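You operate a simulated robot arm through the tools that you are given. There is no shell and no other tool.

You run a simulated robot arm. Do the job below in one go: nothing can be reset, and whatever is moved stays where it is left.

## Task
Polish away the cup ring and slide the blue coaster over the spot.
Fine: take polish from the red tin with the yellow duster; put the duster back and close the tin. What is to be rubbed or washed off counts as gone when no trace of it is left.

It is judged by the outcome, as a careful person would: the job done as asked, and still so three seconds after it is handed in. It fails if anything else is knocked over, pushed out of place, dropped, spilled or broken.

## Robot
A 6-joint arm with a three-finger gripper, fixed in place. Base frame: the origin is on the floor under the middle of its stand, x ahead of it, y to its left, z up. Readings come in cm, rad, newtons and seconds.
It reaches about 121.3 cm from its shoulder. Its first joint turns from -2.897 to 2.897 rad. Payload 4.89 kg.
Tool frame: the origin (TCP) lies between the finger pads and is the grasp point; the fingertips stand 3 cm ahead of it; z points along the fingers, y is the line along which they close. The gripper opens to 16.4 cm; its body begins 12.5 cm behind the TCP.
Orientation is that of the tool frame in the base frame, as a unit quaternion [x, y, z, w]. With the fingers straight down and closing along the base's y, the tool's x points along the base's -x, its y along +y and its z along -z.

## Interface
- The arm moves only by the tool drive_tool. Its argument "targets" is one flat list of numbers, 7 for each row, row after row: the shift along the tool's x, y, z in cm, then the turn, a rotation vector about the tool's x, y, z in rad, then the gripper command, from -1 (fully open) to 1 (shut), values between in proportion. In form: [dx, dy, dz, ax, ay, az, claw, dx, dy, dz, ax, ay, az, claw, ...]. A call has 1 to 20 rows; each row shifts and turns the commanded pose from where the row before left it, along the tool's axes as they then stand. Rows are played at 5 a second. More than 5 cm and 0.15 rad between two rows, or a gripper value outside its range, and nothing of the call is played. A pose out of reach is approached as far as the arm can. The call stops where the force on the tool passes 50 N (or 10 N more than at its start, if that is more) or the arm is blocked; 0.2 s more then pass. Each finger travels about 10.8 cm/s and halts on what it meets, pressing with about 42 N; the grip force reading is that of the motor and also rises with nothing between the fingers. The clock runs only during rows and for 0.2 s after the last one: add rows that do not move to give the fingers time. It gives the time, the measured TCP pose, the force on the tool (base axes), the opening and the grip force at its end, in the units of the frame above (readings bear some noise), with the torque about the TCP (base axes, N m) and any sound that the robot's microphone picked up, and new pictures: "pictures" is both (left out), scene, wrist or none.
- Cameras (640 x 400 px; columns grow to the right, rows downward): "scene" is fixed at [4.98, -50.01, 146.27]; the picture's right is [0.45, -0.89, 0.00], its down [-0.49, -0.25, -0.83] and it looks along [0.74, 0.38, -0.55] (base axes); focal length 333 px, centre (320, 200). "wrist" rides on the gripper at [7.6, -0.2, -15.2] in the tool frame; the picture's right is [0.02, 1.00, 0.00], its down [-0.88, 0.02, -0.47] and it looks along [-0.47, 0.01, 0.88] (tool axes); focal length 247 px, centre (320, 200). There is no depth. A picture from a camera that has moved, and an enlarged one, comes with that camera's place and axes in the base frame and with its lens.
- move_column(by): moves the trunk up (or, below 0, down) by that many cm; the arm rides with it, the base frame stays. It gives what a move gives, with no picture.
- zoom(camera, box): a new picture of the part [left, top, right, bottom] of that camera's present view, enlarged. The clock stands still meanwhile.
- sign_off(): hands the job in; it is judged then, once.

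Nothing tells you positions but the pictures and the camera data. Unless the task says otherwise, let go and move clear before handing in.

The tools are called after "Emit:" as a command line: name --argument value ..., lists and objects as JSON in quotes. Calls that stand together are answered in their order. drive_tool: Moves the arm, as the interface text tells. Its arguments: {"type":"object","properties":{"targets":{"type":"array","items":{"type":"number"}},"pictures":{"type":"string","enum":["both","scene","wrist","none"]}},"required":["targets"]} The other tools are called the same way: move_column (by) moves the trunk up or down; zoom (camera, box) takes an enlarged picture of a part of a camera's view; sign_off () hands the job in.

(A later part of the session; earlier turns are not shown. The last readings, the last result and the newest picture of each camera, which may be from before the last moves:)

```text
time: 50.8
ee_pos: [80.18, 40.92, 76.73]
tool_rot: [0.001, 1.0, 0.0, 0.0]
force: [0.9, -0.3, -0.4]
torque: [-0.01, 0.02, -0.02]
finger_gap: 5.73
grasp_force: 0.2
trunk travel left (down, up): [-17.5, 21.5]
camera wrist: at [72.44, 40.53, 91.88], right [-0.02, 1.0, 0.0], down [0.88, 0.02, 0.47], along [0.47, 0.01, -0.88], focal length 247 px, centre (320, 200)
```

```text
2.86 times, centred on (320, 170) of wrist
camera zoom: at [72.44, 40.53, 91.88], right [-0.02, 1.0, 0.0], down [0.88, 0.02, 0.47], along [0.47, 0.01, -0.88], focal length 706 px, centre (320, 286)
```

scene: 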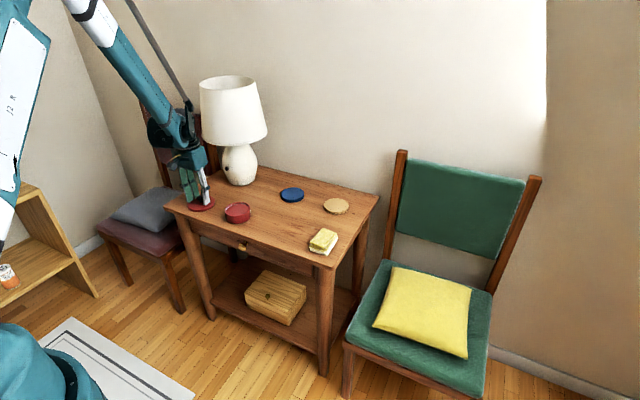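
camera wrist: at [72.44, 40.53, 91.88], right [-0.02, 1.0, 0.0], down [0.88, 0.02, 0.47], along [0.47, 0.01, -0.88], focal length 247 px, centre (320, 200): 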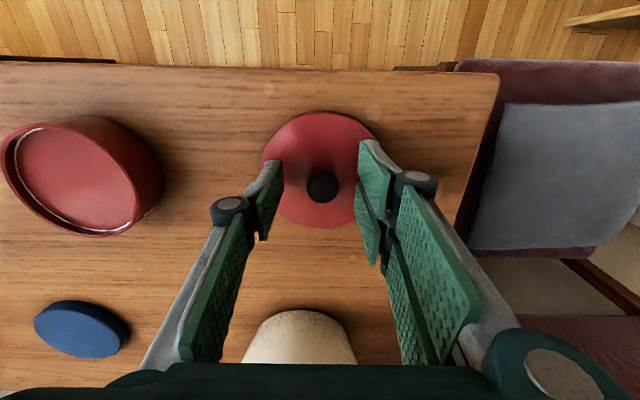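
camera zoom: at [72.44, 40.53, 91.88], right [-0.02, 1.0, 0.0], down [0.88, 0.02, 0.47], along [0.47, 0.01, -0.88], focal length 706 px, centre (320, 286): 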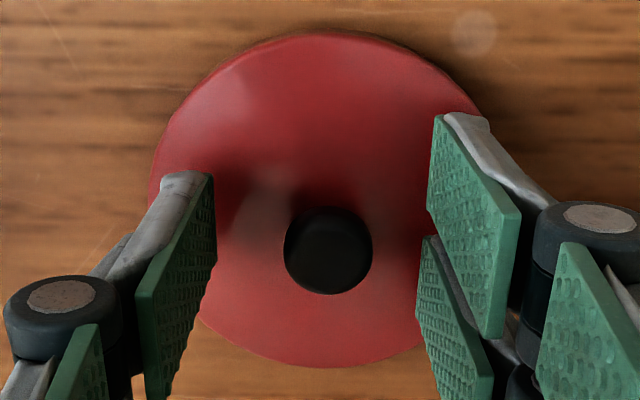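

The pads surround the knob and the tips are just above the lid. I'll close on it gradually.

Emit:
drive_tool --targets '[0, 0, 0, 0, 0, 0, 0.4, 0, 0, 0, 0, 0, 0, 0.5, 0, 0, 0, 0, 0, 0, 0.6, 0, 0, 0, 0, 0, 0, 0.68, 0, 0, 0, 0, 0, 0, 0.76, 0, 0, 0, 0, 0, 0, 0.9, 0, 0, 0, 0, 0, 0, 1, 0, 0, 0, 0, 0, 0, 1]'

Emit:
zoom --camera "scene" --box '[176, 165, 240, 215]'

Emit:
zoom --camera "wrist" --box '[220, 100, 420, 240]'

```text
time: 52.6
ee_pos: [80.08, 40.73, 76.81]
tool_rot: [0.0, 1.0, 0.0, 0.0]
force: [0.0, 1.1, -0.3]
torque: [0.0, 0.0, 0.0]
finger_gap: 2.1
grasp_force: 42.0
trunk travel left (down, up): [-17.5, 21.5]
camera wrist: at [72.44, 40.53, 91.89], right [-0.02, 1.0, 0.0], down [0.88, 0.02, 0.47], along [0.47, 0.01, -0.88], focal length 247 px, centre (320, 200)
```

scene: 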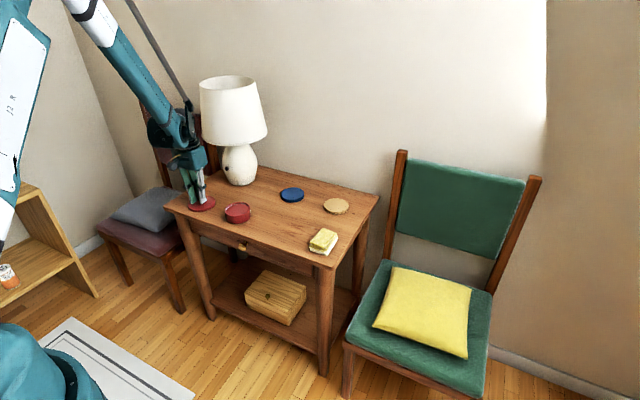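
wrist: 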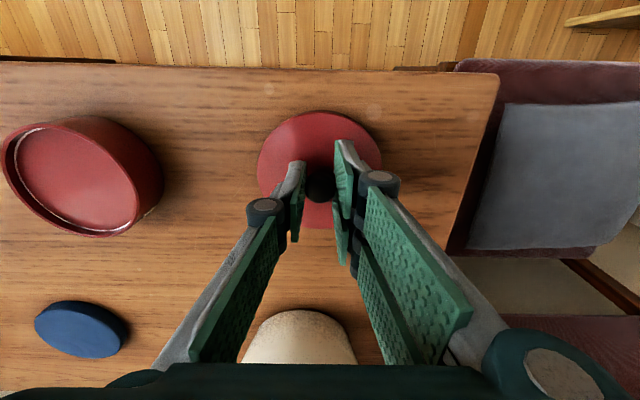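

```text
8.00 times, centred on (208, 190) of scene
camera zoom: at [4.98, -50.01, 146.27], right [0.45, -0.89, 0.0], down [-0.49, -0.25, -0.83], along [0.74, 0.38, -0.55], focal length 2663 px, centre (1216, 280)
```

zoom: 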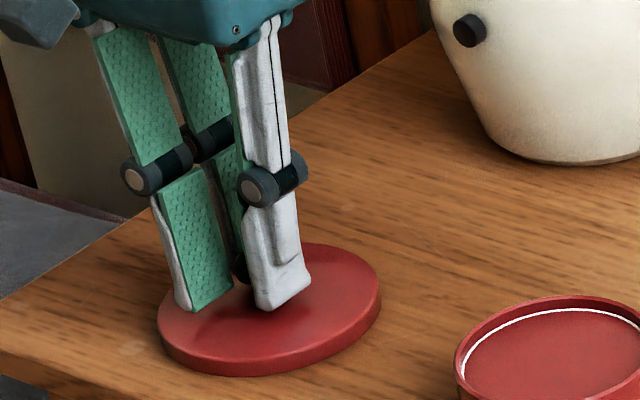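

```text
2.86 times, centred on (320, 170) of wrist
camera zoom: at [72.44, 40.53, 91.89], right [-0.02, 1.0, 0.0], down [0.88, 0.02, 0.47], along [0.47, 0.01, -0.88], focal length 706 px, centre (320, 286)
```

zoom: 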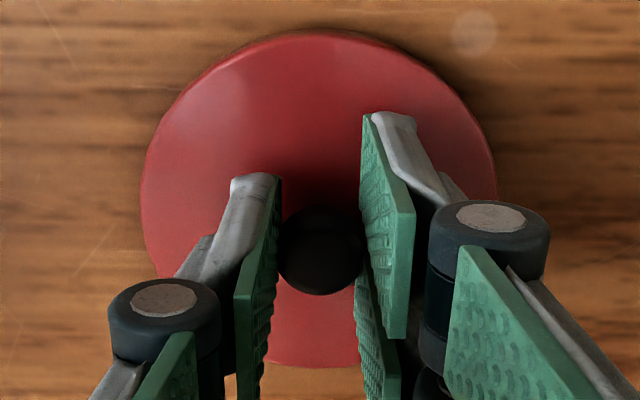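

The knob is held, with a 2.1 cm gap. I'll lift the lid straight up and check that it comes along level.

Emit:
drive_tool --targets '[0, 0, -0.5, 0, 0, 0, 1, 0, 0, -1, 0, 0, 0, 1, 0, 0, -2, 0, 0, 0, 1, 0, 0, -2, 0, 0, 0, 1, 0, 0, -1.5, 0, 0, 0, 1, 0, 0, 0, 0, 0, 0, 1]'

Emit:
zoom --camera "scene" --box '[168, 145, 264, 220]'

Emit:
zoom --camera "wrist" --box '[80, 80, 400, 280]'

```text
time: 54.0
ee_pos: [80.24, 40.65, 83.75]
tool_rot: [0.0, 1.0, 0.0, 0.0]
force: [-0.6, 0.4, -0.5]
torque: [-0.01, -0.02, 0.01]
finger_gap: 2.07
grasp_force: 42.0
trunk travel left (down, up): [-17.5, 21.5]
camera wrist: at [72.51, 40.39, 98.95], right [-0.02, 1.0, 0.0], down [0.88, 0.02, 0.47], along [0.47, 0.01, -0.88], focal length 247 px, centre (320, 200)
```

scene: 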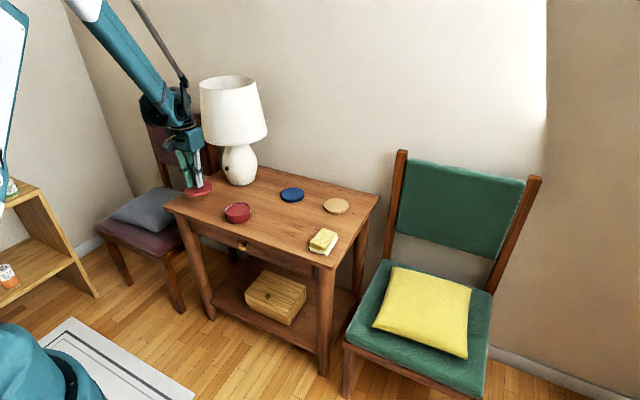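
wrist: 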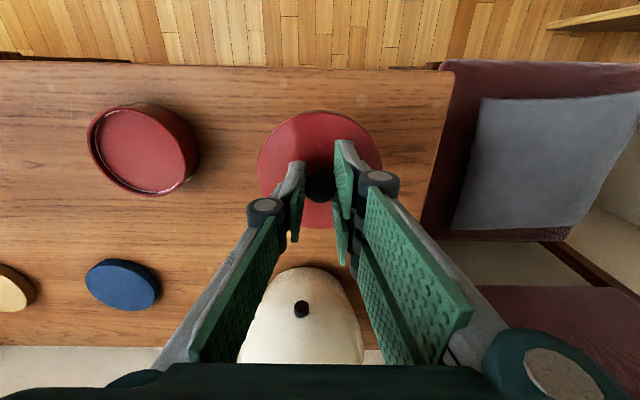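

```text
5.33 times, centred on (216, 182) of scene
camera zoom: at [4.98, -50.01, 146.27], right [0.45, -0.89, 0.0], down [-0.49, -0.25, -0.83], along [0.74, 0.38, -0.55], focal length 1775 px, centre (875, 293)
```

zoom: 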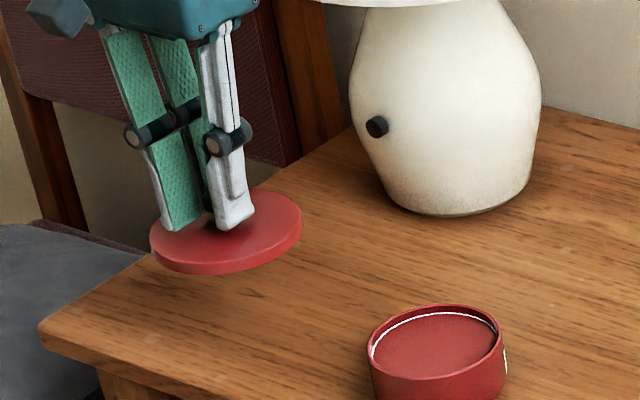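

```text
2.00 times, centred on (240, 180) of wrist
camera zoom: at [72.51, 40.39, 98.95], right [-0.02, 1.0, 0.0], down [0.88, 0.02, 0.47], along [0.47, 0.01, -0.88], focal length 494 px, centre (480, 240)
```

zoom: 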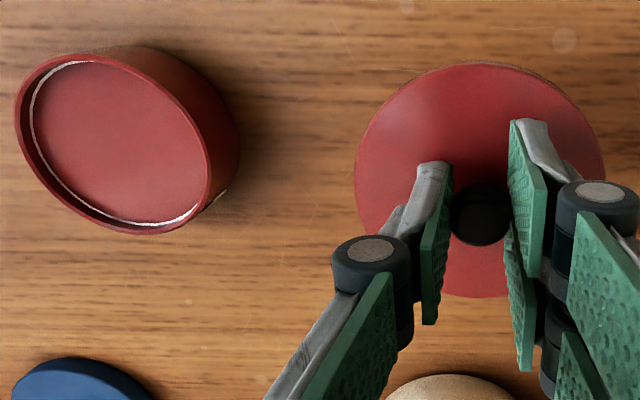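

The lid hangs level in the grip. The tin's centre works out at about (80.4, 22.6), so I'll carry the lid over it at this height.

Emit:
drive_tool --targets '[-0.05, -4.5, 0, 0, 0, 0, 1, -0.05, -4.5, 0, 0, 0, 0, 1, -0.05, -4.5, 0, 0, 0, 0, 1, -0.05, -4.5, 0, 0, 0, 0, 1, 0, 0, 0, 0, 0, 0, 1]'

Emit:
zoom --camera "scene" --box '[190, 165, 286, 240]'

Emit:
zoom --camera "wrist" --box '[200, 70, 440, 240]'

```text
time: 55.2
ee_pos: [80.26, 22.55, 83.75]
tool_rot: [0.001, 1.0, 0.0, 0.0]
force: [0.2, 0.7, -0.3]
torque: [-0.02, 0.0, 0.01]
finger_gap: 2.09
grasp_force: 41.6
trunk travel left (down, up): [-17.5, 21.5]
camera wrist: at [72.61, 22.23, 98.89], right [-0.02, 1.0, 0.0], down [0.88, 0.02, 0.47], along [0.47, 0.01, -0.88], focal length 247 px, centre (320, 200)
```

scene: 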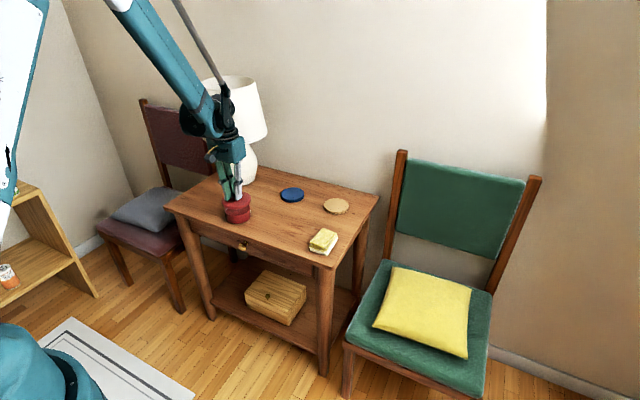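
wrist: 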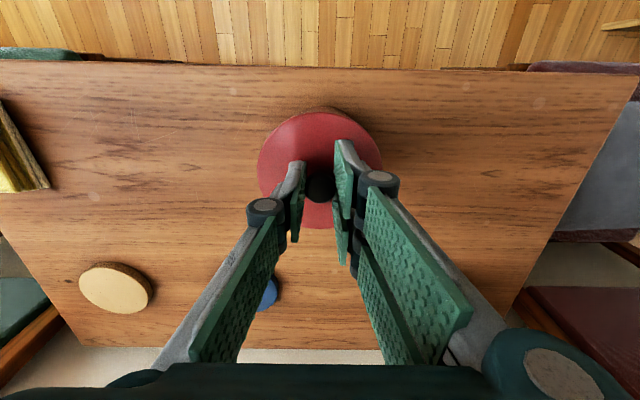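

```text
5.33 times, centred on (238, 202) of scene
camera zoom: at [4.98, -50.01, 146.27], right [0.45, -0.89, 0.0], down [-0.49, -0.25, -0.83], along [0.74, 0.38, -0.55], focal length 1775 px, centre (757, 187)
```

zoom: 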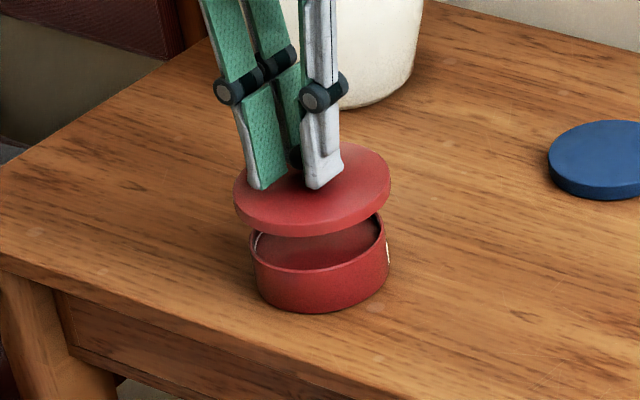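

```text
2.35 times, centred on (320, 155) of wrist
camera zoom: at [72.61, 22.23, 98.89], right [-0.02, 1.0, 0.0], down [0.88, 0.02, 0.47], along [0.47, 0.01, -0.88], focal length 581 px, centre (320, 306)
```

zoom: 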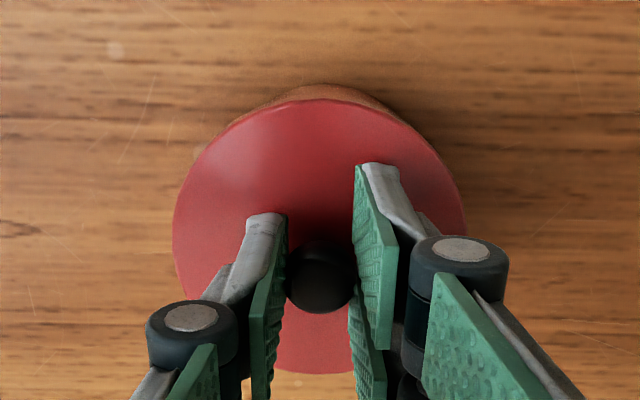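

The lid is nearly aligned, but both views suggest it sits about 0.2 cm too far towards -y. I'll correct that and lower until it is just above the rim.

Emit:
drive_tool --targets '[0, 0.2, 0, 0, 0, 0, 1, 0, 0, 1.2, 0, 0, 0, 1, 0, 0, 1.0, 0, 0, 0, 1, 0, 0, 0.5, 0, 0, 0, 1, 0, 0, 0, 0, 0, 0, 1]'

Emit:
zoom --camera "scene" --box '[205, 175, 269, 225]'

Emit:
zoom --camera "wrist" --box '[200, 70, 440, 240]'

```text
time: 56.4
ee_pos: [80.5, 22.94, 81.08]
tool_rot: [0.001, 1.0, 0.0, -0.001]
force: [0.9, -0.8, -1.2]
torque: [0.01, -0.01, -0.01]
finger_gap: 2.08
grasp_force: 42.0
trunk travel left (down, up): [-17.5, 21.5]
camera wrist: at [72.68, 22.68, 96.12], right [-0.02, 1.0, 0.0], down [0.88, 0.02, 0.47], along [0.47, 0.01, -0.88], focal length 247 px, centre (320, 200)
```

scene: 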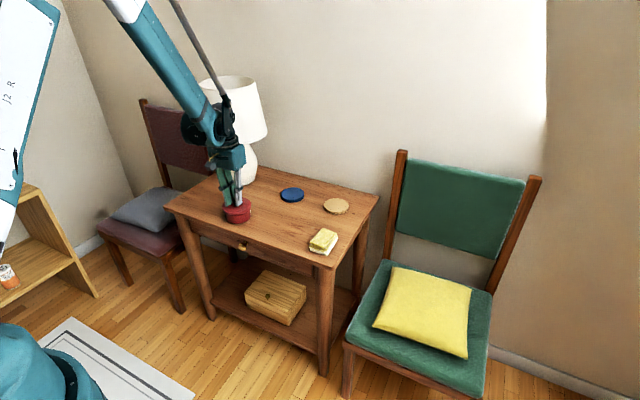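
wrist: 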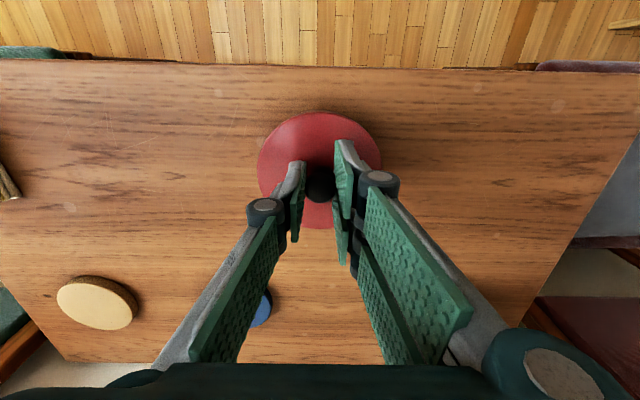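

```text
8.00 times, centred on (237, 200) of scene
camera zoom: at [4.98, -50.01, 146.27], right [0.45, -0.89, 0.0], down [-0.49, -0.25, -0.83], along [0.74, 0.38, -0.55], focal length 2663 px, centre (984, 200)
```

zoom: 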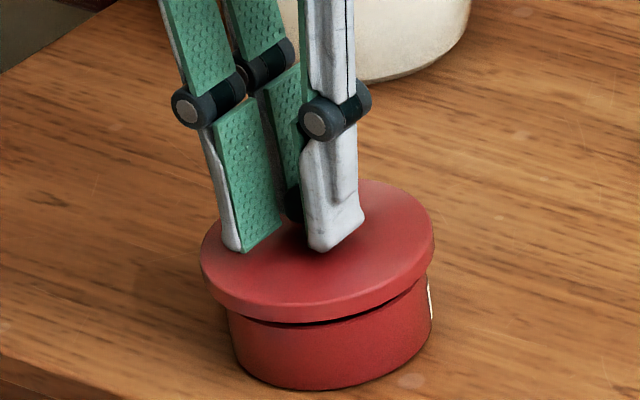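

```text
2.35 times, centred on (320, 155) of wrist
camera zoom: at [72.68, 22.68, 96.12], right [-0.02, 1.0, 0.0], down [0.88, 0.02, 0.47], along [0.47, 0.01, -0.88], focal length 581 px, centre (320, 306)
```

zoom: 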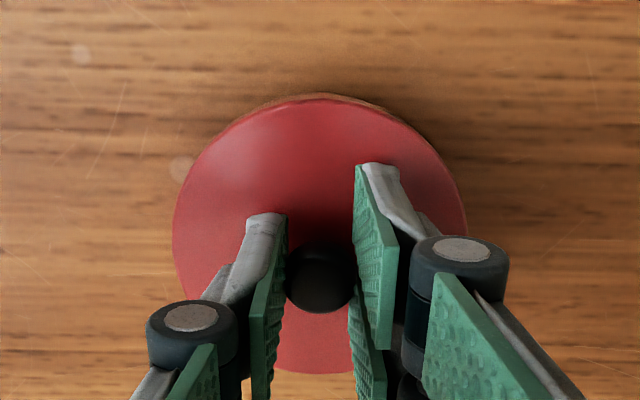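

The lid is just above the rim. I'll enlarge further to judge the alignment more exactly before lowering.

Emit:
zoom --camera "wrist" --box '[250, 95, 390, 175]'

Emit:
zoom --camera "scene" --box '[218, 190, 258, 225]'

```text
4.57 times, centred on (320, 135) of wrist
camera zoom: at [72.68, 22.68, 96.12], right [-0.02, 1.0, 0.0], down [0.88, 0.02, 0.47], along [0.47, 0.01, -0.88], focal length 1129 px, centre (320, 497)
```

zoom: 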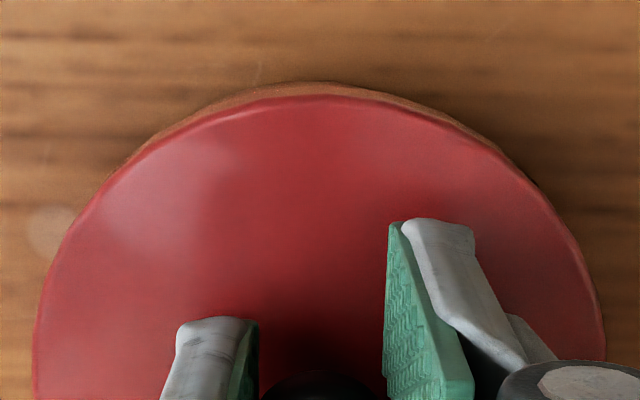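

```text
11.43 times, centred on (238, 208) of scene
camera zoom: at [4.98, -50.01, 146.27], right [0.45, -0.89, 0.0], down [-0.49, -0.25, -0.83], along [0.74, 0.38, -0.55], focal length 3804 px, centre (1257, 114)
```

zoom: 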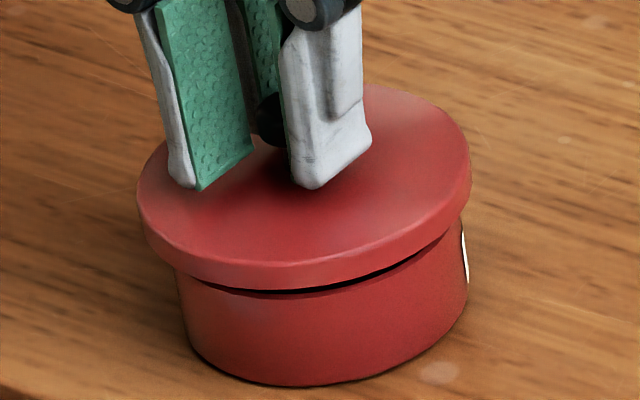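

The scene view shows the lid about 0.2 cm too far to the left (+y) relative to the tin. I'll shift it by that amount and re-check.

Emit:
drive_tool --targets '[-0.1, -0.2, 0, 0, 0, 0, 1, 0, 0, 0, 0, 0, 0, 1, 0, 0, 0, 0, 0, 0, 1]' --pictures "none"

Emit:
zoom --camera "scene" --box '[218, 190, 258, 225]'

Emit:
zoom --camera "wrist" --box '[250, 95, 390, 175]'

```text
time: 57.2
ee_pos: [80.47, 22.82, 81.09]
tool_rot: [0.0, 1.0, 0.0, 0.0]
force: [0.3, 0.5, 0.1]
torque: [-0.01, -0.01, 0.04]
finger_gap: 2.09
grasp_force: 42.3
trunk travel left (down, up): [-17.5, 21.5]
```

```text
11.43 times, centred on (238, 208) of scene
camera zoom: at [4.98, -50.01, 146.27], right [0.45, -0.89, 0.0], down [-0.49, -0.25, -0.83], along [0.74, 0.38, -0.55], focal length 3804 px, centre (1257, 114)
```

zoom: 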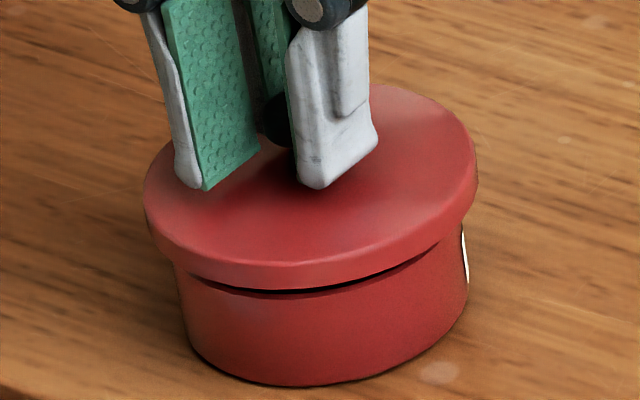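

```text
4.57 times, centred on (320, 135) of wrist
camera zoom: at [72.77, 22.51, 96.13], right [-0.02, 1.0, 0.0], down [0.88, 0.02, 0.47], along [0.47, 0.01, -0.88], focal length 1129 px, centre (320, 497)
```

zoom: 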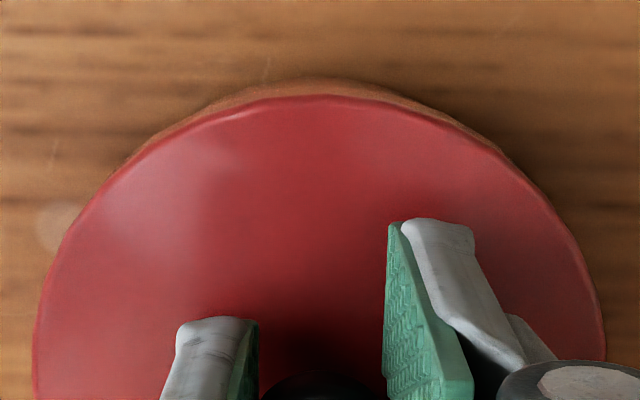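

The alignment is now within about 0.1 cm in both views. I'll lower gently in small steps and watch the force.

Emit:
drive_tool --targets '[0, 0, 0.3, 0, 0, 0, 1, 0, 0, 0.2, 0, 0, 0, 1, 0, 0, 0.1, 0, 0, 0, 1, 0, 0, 0, 0, 0, 0, 1]' --pictures "none"

Emit:
zoom --camera "scene" --box '[218, 190, 258, 225]'

```text
time: 58.2
ee_pos: [80.45, 22.89, 80.39]
tool_rot: [0.0, 1.0, 0.0, 0.0]
force: [1.4, -0.6, -0.1]
torque: [-0.03, 0.01, 0.0]
finger_gap: 2.05
grasp_force: 41.4
trunk travel left (down, up): [-17.5, 21.5]
```

```text
11.43 times, centred on (238, 208) of scene
camera zoom: at [4.98, -50.01, 146.27], right [0.45, -0.89, 0.0], down [-0.49, -0.25, -0.83], along [0.74, 0.38, -0.55], focal length 3804 px, centre (1257, 114)
```

zoom: 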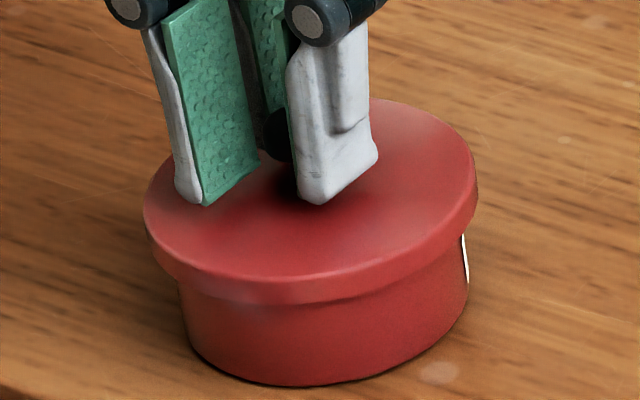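

Emit:
drive_tool --targets '[0, 0, 0.12, 0, 0, 0, 1, 0, 0, 0.1, 0, 0, 0, 1, 0, 0, 0, 0, 0, 0, 1]' --pictures "none"

Emit:
zoom --camera "scene" --box '[218, 190, 258, 225]'

```text
time: 59.0
ee_pos: [80.32, 22.84, 80.27]
tool_rot: [0.0, 1.0, 0.0, 0.0]
force: [1.0, 0.2, -1.0]
torque: [0.01, -0.01, -0.01]
finger_gap: 2.07
grasp_force: 41.7
trunk travel left (down, up): [-17.5, 21.5]
```

```text
11.43 times, centred on (238, 208) of scene
camera zoom: at [4.98, -50.01, 146.27], right [0.45, -0.89, 0.0], down [-0.49, -0.25, -0.83], along [0.74, 0.38, -0.55], focal length 3804 px, centre (1257, 114)
```

zoom: 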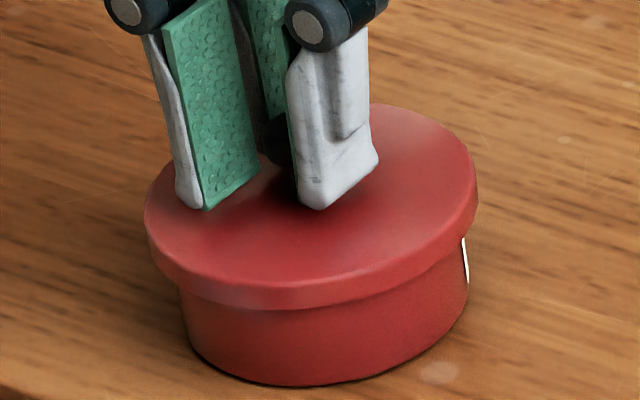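

Emit:
drive_tool --targets '[0, 0, 0.1, 0, 0, 0, 1, 0, 0, 0.1, 0, 0, 0, 1, 0, 0, 0, 0, 0, 0, 1]' --pictures "none"

```text
time: 59.8
ee_pos: [80.51, 22.76, 79.99]
tool_rot: [0.0, 1.0, 0.0, 0.001]
force: [0.2, 0.0, -0.8]
torque: [0.0, 0.0, 0.0]
finger_gap: 2.12
grasp_force: 41.7
trunk travel left (down, up): [-17.5, 21.5]
```

Emit:
drive_tool --targets '[0, 0, 0.1, 0, 0, 0, 1, 0, 0, 0.1, 0, 0, 0, 1, 0, 0, 0, 0, 0, 0, 1]' --pictures "none"

Emit:
zoom --camera "scene" --box '[218, 190, 258, 225]'

```text
time: 60.6
ee_pos: [80.42, 22.89, 79.82]
tool_rot: [0.0, 1.0, 0.0, 0.0]
force: [-0.1, -0.4, -0.8]
torque: [0.0, -0.02, -0.01]
finger_gap: 2.1
grasp_force: 42.1
trunk travel left (down, up): [-17.5, 21.5]
```

```text
11.43 times, centred on (238, 208) of scene
camera zoom: at [4.98, -50.01, 146.27], right [0.45, -0.89, 0.0], down [-0.49, -0.25, -0.83], along [0.74, 0.38, -0.55], focal length 3804 px, centre (1257, 114)
```

zoom: 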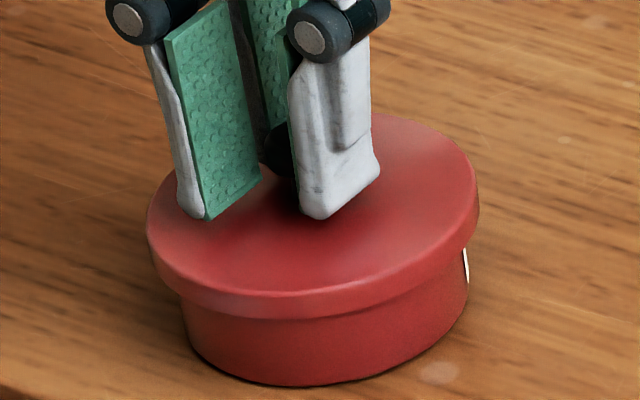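

No contact yet, and the lid's skirt is sliding over the rim. I'll continue down gently until it seats.

Emit:
drive_tool --targets '[0, 0, 0.1, 0, 0, 0, 1, 0, 0, 0.1, 0, 0, 0, 1, 0, 0, 0, 0, 0, 0, 1]' --pictures "none"

```text
time: 61.4
ee_pos: [80.36, 22.84, 79.61]
tool_rot: [0.0, 1.0, 0.0, 0.0]
force: [1.9, -0.2, 16.4]
torque: [-0.02, -0.05, -0.02]
finger_gap: 2.09
grasp_force: 41.2
trunk travel left (down, up): [-17.5, 21.5]
```

It seated evenly: 16 N straight up and no torque. I'll look, ease off slightly and then open the fingers.

Emit:
drive_tool --targets '[0, 0, -0.08, 0, 0, 0, 1, 0, 0, 0, 0, 0, 0, 1]' --pictures "none"

Emit:
zoom --camera "scene" --box '[218, 190, 258, 225]'

```text
time: 62.0
ee_pos: [80.51, 22.79, 79.79]
tool_rot: [0.0, 1.0, 0.0, 0.001]
force: [0.5, -0.6, -0.5]
torque: [0.01, -0.01, -0.03]
finger_gap: 2.11
grasp_force: 41.9
trunk travel left (down, up): [-17.5, 21.5]
```

```text
11.43 times, centred on (238, 208) of scene
camera zoom: at [4.98, -50.01, 146.27], right [0.45, -0.89, 0.0], down [-0.49, -0.25, -0.83], along [0.74, 0.38, -0.55], focal length 3804 px, centre (1257, 114)
```

zoom: 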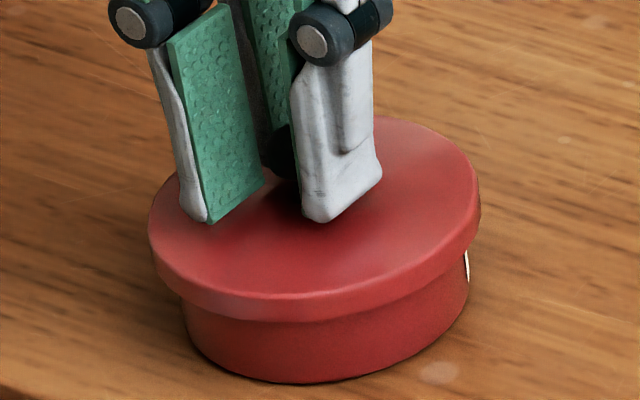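

Now I'll release the knob gently and rise straight up.

Emit:
drive_tool --targets '[0, 0, 0.05, 0, 0, 0, 1, 0, 0, 0, 0, 0, 0, 0.7, 0, 0, 0, 0, 0, 0, 0.6, 0, 0, 0, 0, 0, 0, 0.4, 0, 0, 0, 0, 0, 0, 0.2, 0, 0, -1, 0, 0, 0, 0.2, 0, 0, -3, 0, 0, 0, 0.2, 0, 0, -4, 0, 0, 0, 0.2, 0, 0, -3, 0, 0, 0, 0.2, 0, 0, 0, 0, 0, 0, 0.2]'

Emit:
zoom --camera "scene" --box '[206, 180, 270, 230]'

Emit:
zoom --camera "wrist" --box '[200, 70, 440, 220]'

```text
time: 64.2
ee_pos: [80.4, 23.04, 90.61]
tool_rot: [0.0, 1.0, 0.0, 0.0]
force: [-0.5, 0.7, 0.2]
torque: [0.0, -0.01, 0.02]
finger_gap: 6.55
grasp_force: 0.2
trunk travel left (down, up): [-17.5, 21.5]
heard: snap
camera wrist: at [72.66, 22.72, 105.76], right [-0.02, 1.0, 0.0], down [0.88, 0.02, 0.47], along [0.47, 0.01, -0.88], focal length 247 px, centre (320, 200)
```

scene: 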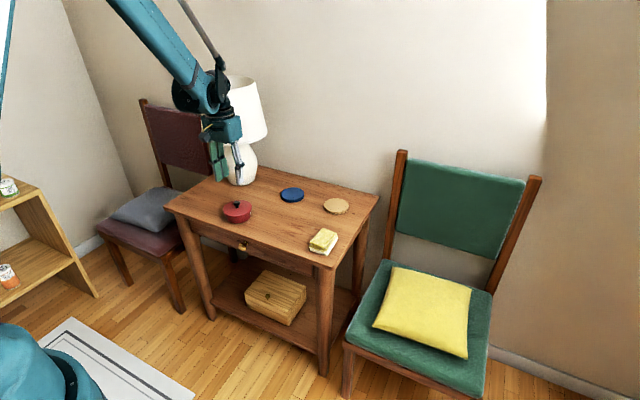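
wrist: 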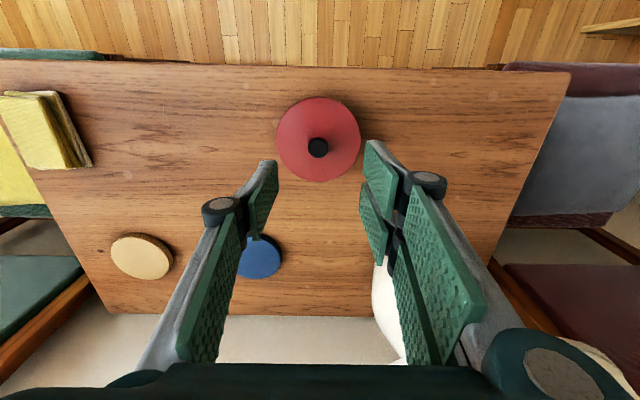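

```text
8.00 times, centred on (238, 205) of scene
camera zoom: at [4.98, -50.01, 146.27], right [0.45, -0.89, 0.0], down [-0.49, -0.25, -0.83], along [0.74, 0.38, -0.55], focal length 2663 px, centre (976, 160)
```

zoom: 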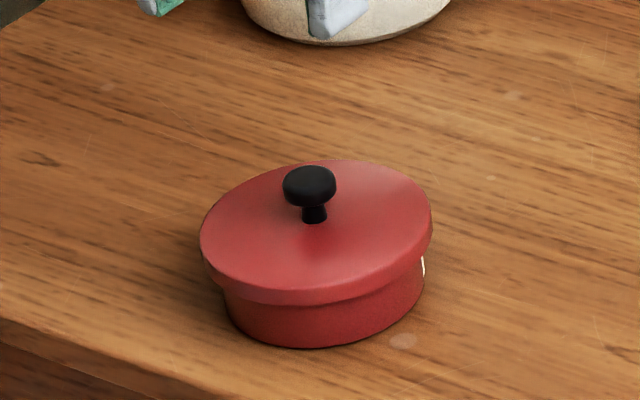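

```text
2.67 times, centred on (320, 145) of wrist
camera zoom: at [72.66, 22.72, 105.76], right [-0.02, 1.0, 0.0], down [0.88, 0.02, 0.47], along [0.47, 0.01, -0.88], focal length 659 px, centre (320, 347)
```

zoom: 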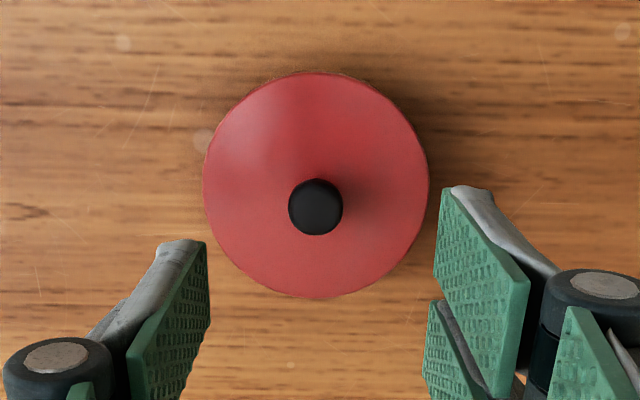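

The lid snapped shut and the tin is closed where it stood. Next is the blue coaster at about (100, 11.5), so I'll move towards it for a close look.

Emit:
drive_tool --targets '[-3, -3, 0, 0, 0, 0, 0, -3, -3, 0, 0, 0, 0, -0.2, -3, -3, 0, 0, 0, 0, -0.4, -3, -2.3, 0, 0, 0, 0, -0.4, 0, 0, 0, 0, 0, 0, -0.4, 0, 0, 0, 0, 0, 0, -0.4]'

Emit:
zoom --camera "wrist" --box '[200, 70, 440, 220]'

Emit:
zoom --camera "scene" --box '[230, 130, 358, 240]'

```text
time: 65.6
ee_pos: [92.56, 11.62, 90.61]
tool_rot: [0.0, 1.0, 0.0, 0.001]
force: [-0.4, 1.2, -0.1]
torque: [0.01, 0.08, 0.0]
finger_gap: 11.48
grasp_force: 0.0
trunk travel left (down, up): [-17.5, 21.5]
camera wrist: at [84.88, 11.24, 105.68], right [-0.02, 1.0, 0.0], down [0.88, 0.02, 0.47], along [0.47, 0.01, -0.88], focal length 247 px, centre (320, 200)
```

scene: 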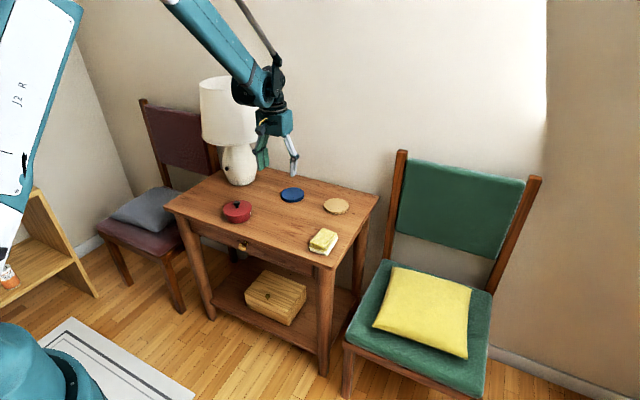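
wrist: 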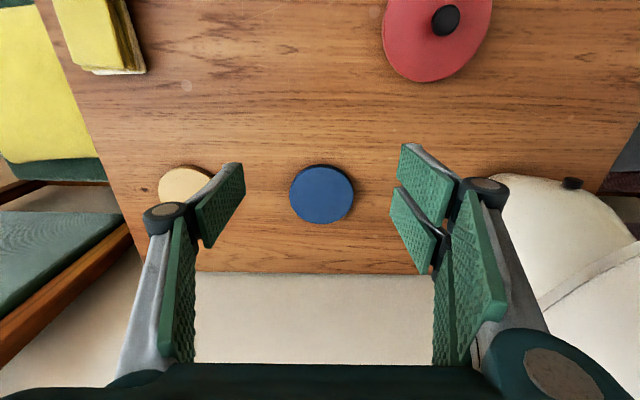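

```text
2.67 times, centred on (320, 145) of wrist
camera zoom: at [84.88, 11.24, 105.68], right [-0.02, 1.0, 0.0], down [0.88, 0.02, 0.47], along [0.47, 0.01, -0.88], focal length 659 px, centre (320, 347)
```

zoom: 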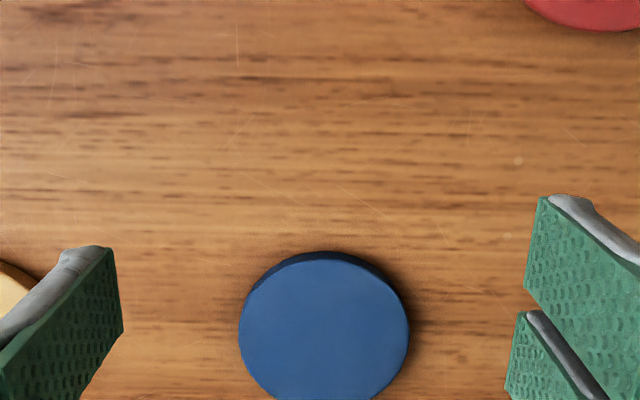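

```text
3.64 times, centred on (294, 185) of scene
camera zoom: at [4.98, -50.01, 146.27], right [0.45, -0.89, 0.0], down [-0.49, -0.25, -0.83], along [0.74, 0.38, -0.55], focal length 1210 px, centre (414, 254)
```

zoom: 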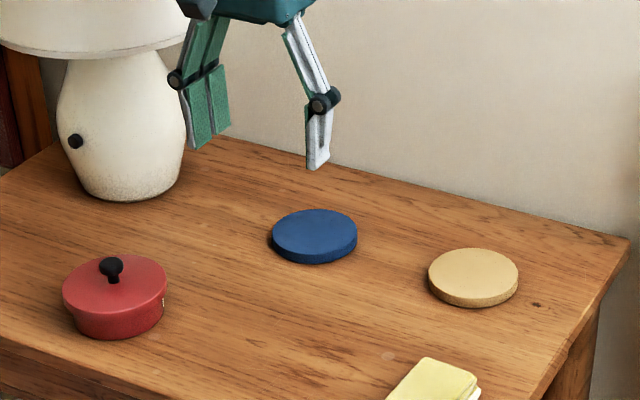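

The coaster is centred near (101.6, 11.8), about 9.3 cm across and 1.3 cm thick, while the cleaned spot's centre is about (84.3, 5.8). I'll move above the coaster with the fingers opened wide enough to straddle it.

Emit:
drive_tool --targets '[-3, 0.05, 0, 0, 0, 0, -0.55, -3, 0.05, 1.5, 0, 0, 0, -0.55, -3, 0.05, 2.5, 0, 0, 0, -0.55, 0, 0, 3, 0, 0, 0, -0.55, 0, 0, 2.5, 0, 0, 0, -0.55, 0, 0, 0, 0, 0, 0, -0.55]'

Emit:
zoom --camera "wrist" --box '[180, 90, 460, 265]'

Emit:
zoom --camera "scene" --box '[240, 130, 352, 220]'

```text
time: 67.0
ee_pos: [101.42, 11.86, 80.93]
tool_rot: [0.0, 1.0, 0.001, -0.001]
force: [0.3, 0.2, -0.3]
torque: [0.0, 0.0, 0.0]
finger_gap: 12.7
grasp_force: 0.1
trunk travel left (down, up): [-17.5, 21.5]
camera wrist: at [93.65, 11.51, 96.1], right [-0.02, 1.0, 0.0], down [0.88, 0.02, 0.47], along [0.47, 0.01, -0.88], focal length 247 px, centre (320, 200)
```

scene: 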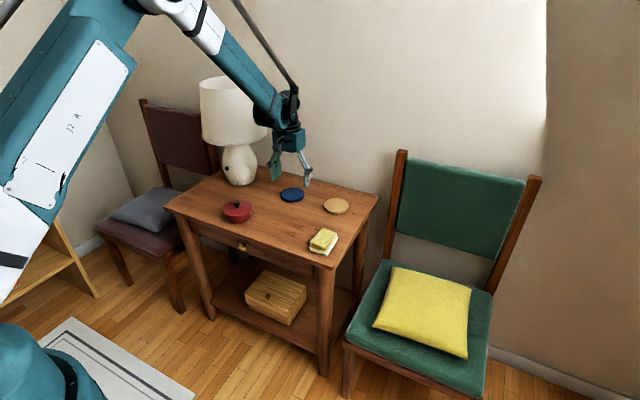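
wrist: 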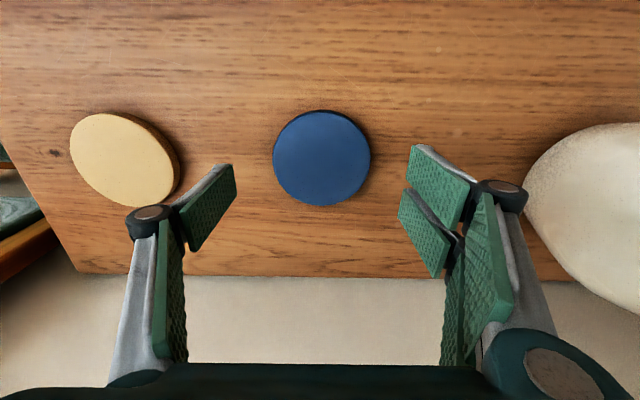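

```text
2.29 times, centred on (320, 178) of wrist
camera zoom: at [93.65, 11.51, 96.1], right [-0.02, 1.0, 0.0], down [0.88, 0.02, 0.47], along [0.47, 0.01, -0.88], focal length 564 px, centre (320, 251)
```

zoom: 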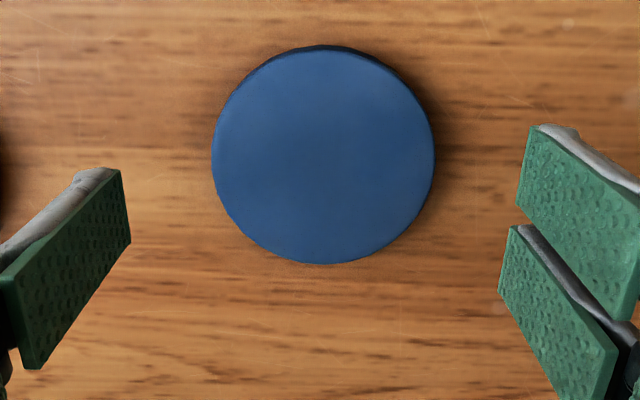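

```text
4.44 times, centred on (296, 175) of scene
camera zoom: at [4.98, -50.01, 146.27], right [0.45, -0.89, 0.0], down [-0.49, -0.25, -0.83], along [0.74, 0.38, -0.55], focal length 1479 px, centre (427, 311)
```

zoom: 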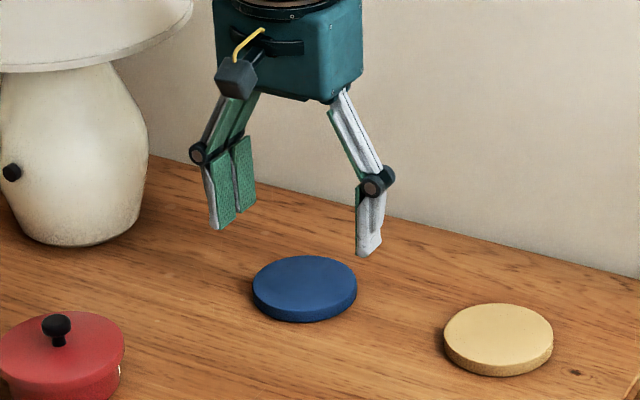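

The coaster centre is at (101.75, 11.8). I'll descend straddling it until the tips are near the table.

Emit:
drive_tool --targets '[-0.3, -0.05, 1.5, 0, 0, 0, -0.5, 0, 0, 1.5, 0, 0, 0, -0.45, 0, 0, 1, 0, 0, 0, -0.4, 0, 0, 0.6, 0, 0, 0, -0.4, 0, 0, 0.4, 0, 0, 0, -0.4, 0, 0, 0, 0, 0, 0, -0.4]'

Emit:
zoom --camera "wrist" --box '[180, 90, 460, 265]'

Emit:
zoom --camera "scene" --box '[256, 155, 328, 211]'

```text
time: 68.4
ee_pos: [101.7, 11.58, 76.13]
tool_rot: [0.0, 1.0, -0.001, 0.0]
force: [0.0, 0.2, 0.4]
torque: [-0.02, 0.0, 0.0]
finger_gap: 11.46
grasp_force: 0.0
trunk travel left (down, up): [-17.5, 21.5]
camera wrist: at [94.04, 11.31, 91.23], right [-0.02, 1.0, 0.0], down [0.88, 0.02, 0.47], along [0.47, 0.01, -0.88], focal length 247 px, centre (320, 200)
```

scene: 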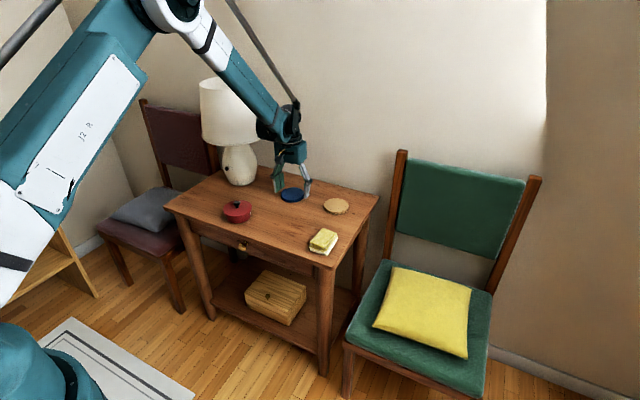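
wrist: 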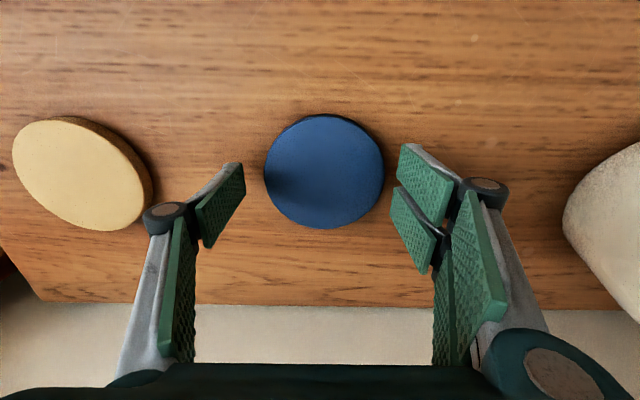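

```text
2.29 times, centred on (320, 178) of wrist
camera zoom: at [94.04, 11.31, 91.23], right [-0.02, 1.0, 0.0], down [0.88, 0.02, 0.47], along [0.47, 0.01, -0.88], focal length 564 px, centre (320, 251)
```

zoom: 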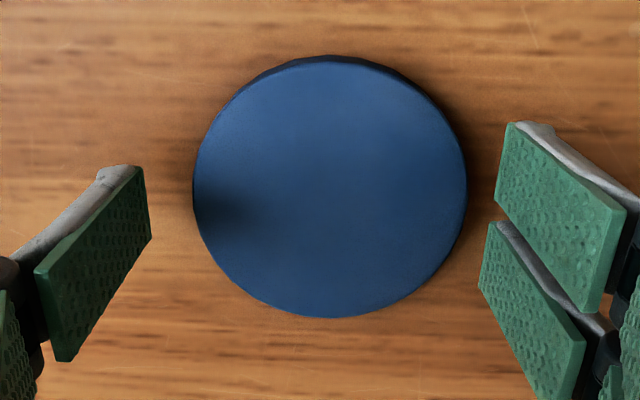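

```text
7.14 times, centred on (292, 183) of scene
camera zoom: at [4.98, -50.01, 146.27], right [0.45, -0.89, 0.0], down [-0.49, -0.25, -0.83], along [0.74, 0.38, -0.55], focal length 2377 px, centre (520, 321)
```

zoom: 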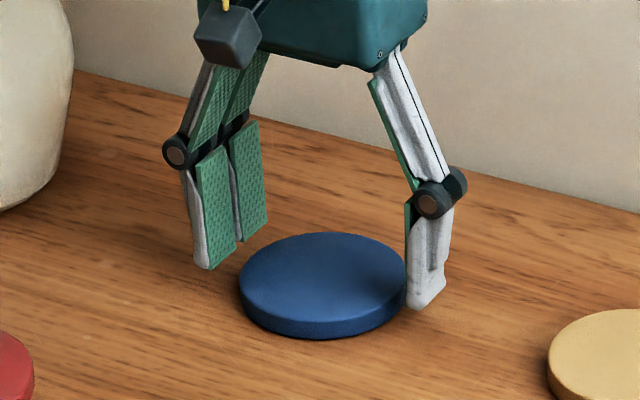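

The fingers straddle the coaster. I'll feel for the table with tiny steps.

Emit:
drive_tool --targets '[0, 0.05, 0.15, 0, 0, 0, -0.4, 0, 0, 0.15, 0, 0, 0, -0.4, 0, 0, 0, 0, 0, 0, -0.4]' --pictures "none"

Emit:
drive_tool --targets '[0, 0, 0.12, 0, 0, 0, -0.4, 0, 0, 0, 0, 0, 0, -0.4]' --pictures "none"

```text
time: 69.2
ee_pos: [101.94, 11.77, 75.85]
tool_rot: [0.0, 1.0, 0.0, -0.001]
force: [-0.5, 0.4, -0.4]
torque: [0.01, 0.02, 0.02]
finger_gap: 11.49
grasp_force: 0.1
trunk travel left (down, up): [-17.5, 21.5]
```

```text
time: 69.8
ee_pos: [101.72, 11.64, 75.75]
tool_rot: [0.001, 1.0, 0.0, 0.0]
force: [-0.1, 0.2, 0.0]
torque: [0.02, -0.01, -0.01]
finger_gap: 11.51
grasp_force: 0.1
trunk travel left (down, up): [-17.5, 21.5]
```

Emit:
drive_tool --targets '[0, 0, 0.12, 0, 0, 0, -0.4, 0, 0, 0, 0, 0, 0, -0.4]' --pictures "none"

Emit:
drive_tool --targets '[0, 0, 0.12, 0, 0, 0, -0.4, 0, 0, 0, 0, 0, 0, -0.4]' --pictures "none"

Emit:
zoom --camera "scene" --box '[272, 165, 320, 205]'

```text
time: 70.4
ee_pos: [101.75, 11.72, 75.63]
tool_rot: [0.0, 1.0, -0.001, 0.0]
force: [0.6, 0.0, 0.1]
torque: [0.0, -0.03, 0.0]
finger_gap: 11.48
grasp_force: 0.1
trunk travel left (down, up): [-17.5, 21.5]
```

```text
time: 71.0
ee_pos: [101.64, 11.68, 75.7]
tool_rot: [0.0, 1.0, 0.0, 0.001]
force: [-0.3, -0.1, 0.1]
torque: [-0.01, 0.07, 0.01]
finger_gap: 11.49
grasp_force: 0.0
trunk travel left (down, up): [-17.5, 21.5]
```

```text
10.00 times, centred on (296, 185) of scene
camera zoom: at [4.98, -50.01, 146.27], right [0.45, -0.89, 0.0], down [-0.49, -0.25, -0.83], along [0.74, 0.38, -0.55], focal length 3328 px, centre (560, 350)
```

zoom: 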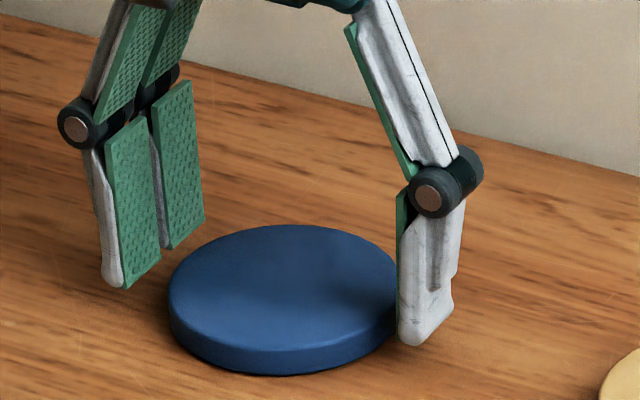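

The fingertips are about half a centimetre above the table, beside the coaster. I'll go a touch lower and then close.

Emit:
drive_tool --targets '[0, 0, 0.12, 0, 0, 0, -0.4, 0, 0, 0, 0, 0, 0, -0.4]' --pictures "none"

```text
time: 71.6
ee_pos: [101.73, 11.65, 75.53]
tool_rot: [0.0, 1.0, -0.001, 0.001]
force: [-0.4, -0.4, 0.6]
torque: [-0.04, 0.01, -0.01]
finger_gap: 11.5
grasp_force: 0.0
trunk travel left (down, up): [-17.5, 21.5]
```

Emit:
drive_tool --targets '[0, 0, 0, 0, 0, 0, -0.3, 0, 0, 0, 0, 0, 0, -0.24, 0, 0, 0, 0, 0, 0, -0.19, 0, 0, 0, 0, 0, 0, -0.15, 0, 0, 0, 0, 0, 0, -0.1, 0, 0, 0, 0, 0, 0, 0, 0, 0, 0, 0, 0, 0, 0]'

Emit:
zoom --camera "scene" --box '[272, 165, 320, 205]'

Emit:
zoom --camera "wrist" --box '[180, 90, 460, 265]'

```text
time: 73.2
ee_pos: [101.78, 11.71, 75.52]
tool_rot: [0.0, 1.0, 0.0, 0.001]
force: [0.4, 0.8, 2.8]
torque: [0.12, 0.07, -0.02]
finger_gap: 9.15
grasp_force: 42.5
trunk travel left (down, up): [-17.5, 21.5]
camera wrist: at [94.04, 11.41, 90.56], right [-0.02, 1.0, 0.0], down [0.88, 0.02, 0.47], along [0.47, 0.01, -0.88], focal length 247 px, centre (320, 200)
```

scene: 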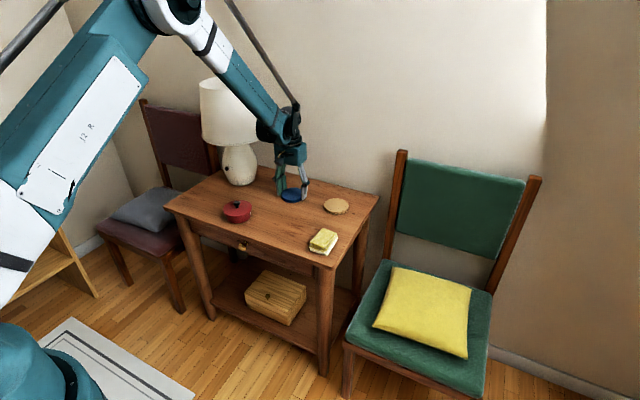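
wrist: 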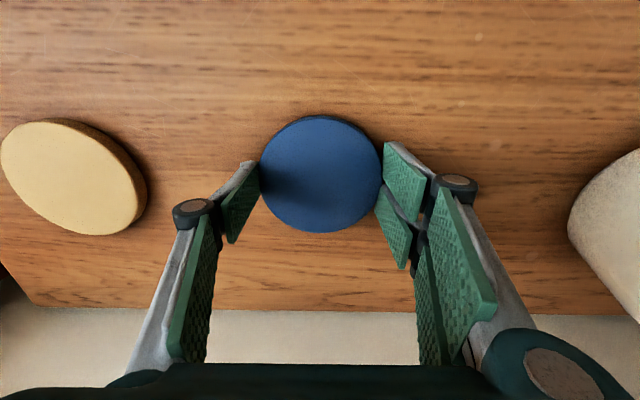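

```text
10.00 times, centred on (296, 185) of scene
camera zoom: at [4.98, -50.01, 146.27], right [0.45, -0.89, 0.0], down [-0.49, -0.25, -0.83], along [0.74, 0.38, -0.55], focal length 3328 px, centre (560, 350)
```

zoom: 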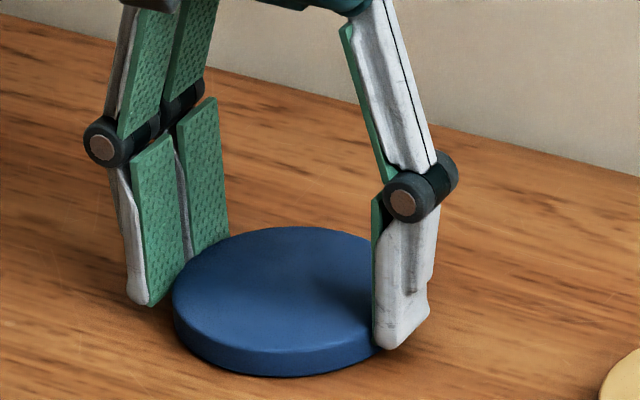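

```text
2.29 times, centred on (320, 178) of wrist
camera zoom: at [94.04, 11.41, 90.56], right [-0.02, 1.0, 0.0], down [0.88, 0.02, 0.47], along [0.47, 0.01, -0.88], focal length 564 px, centre (320, 251)
```

zoom: 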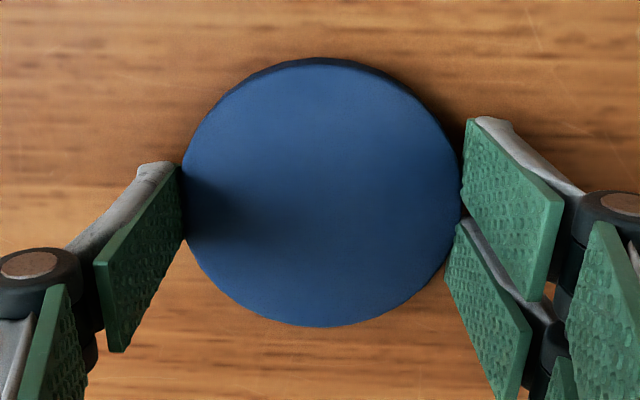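

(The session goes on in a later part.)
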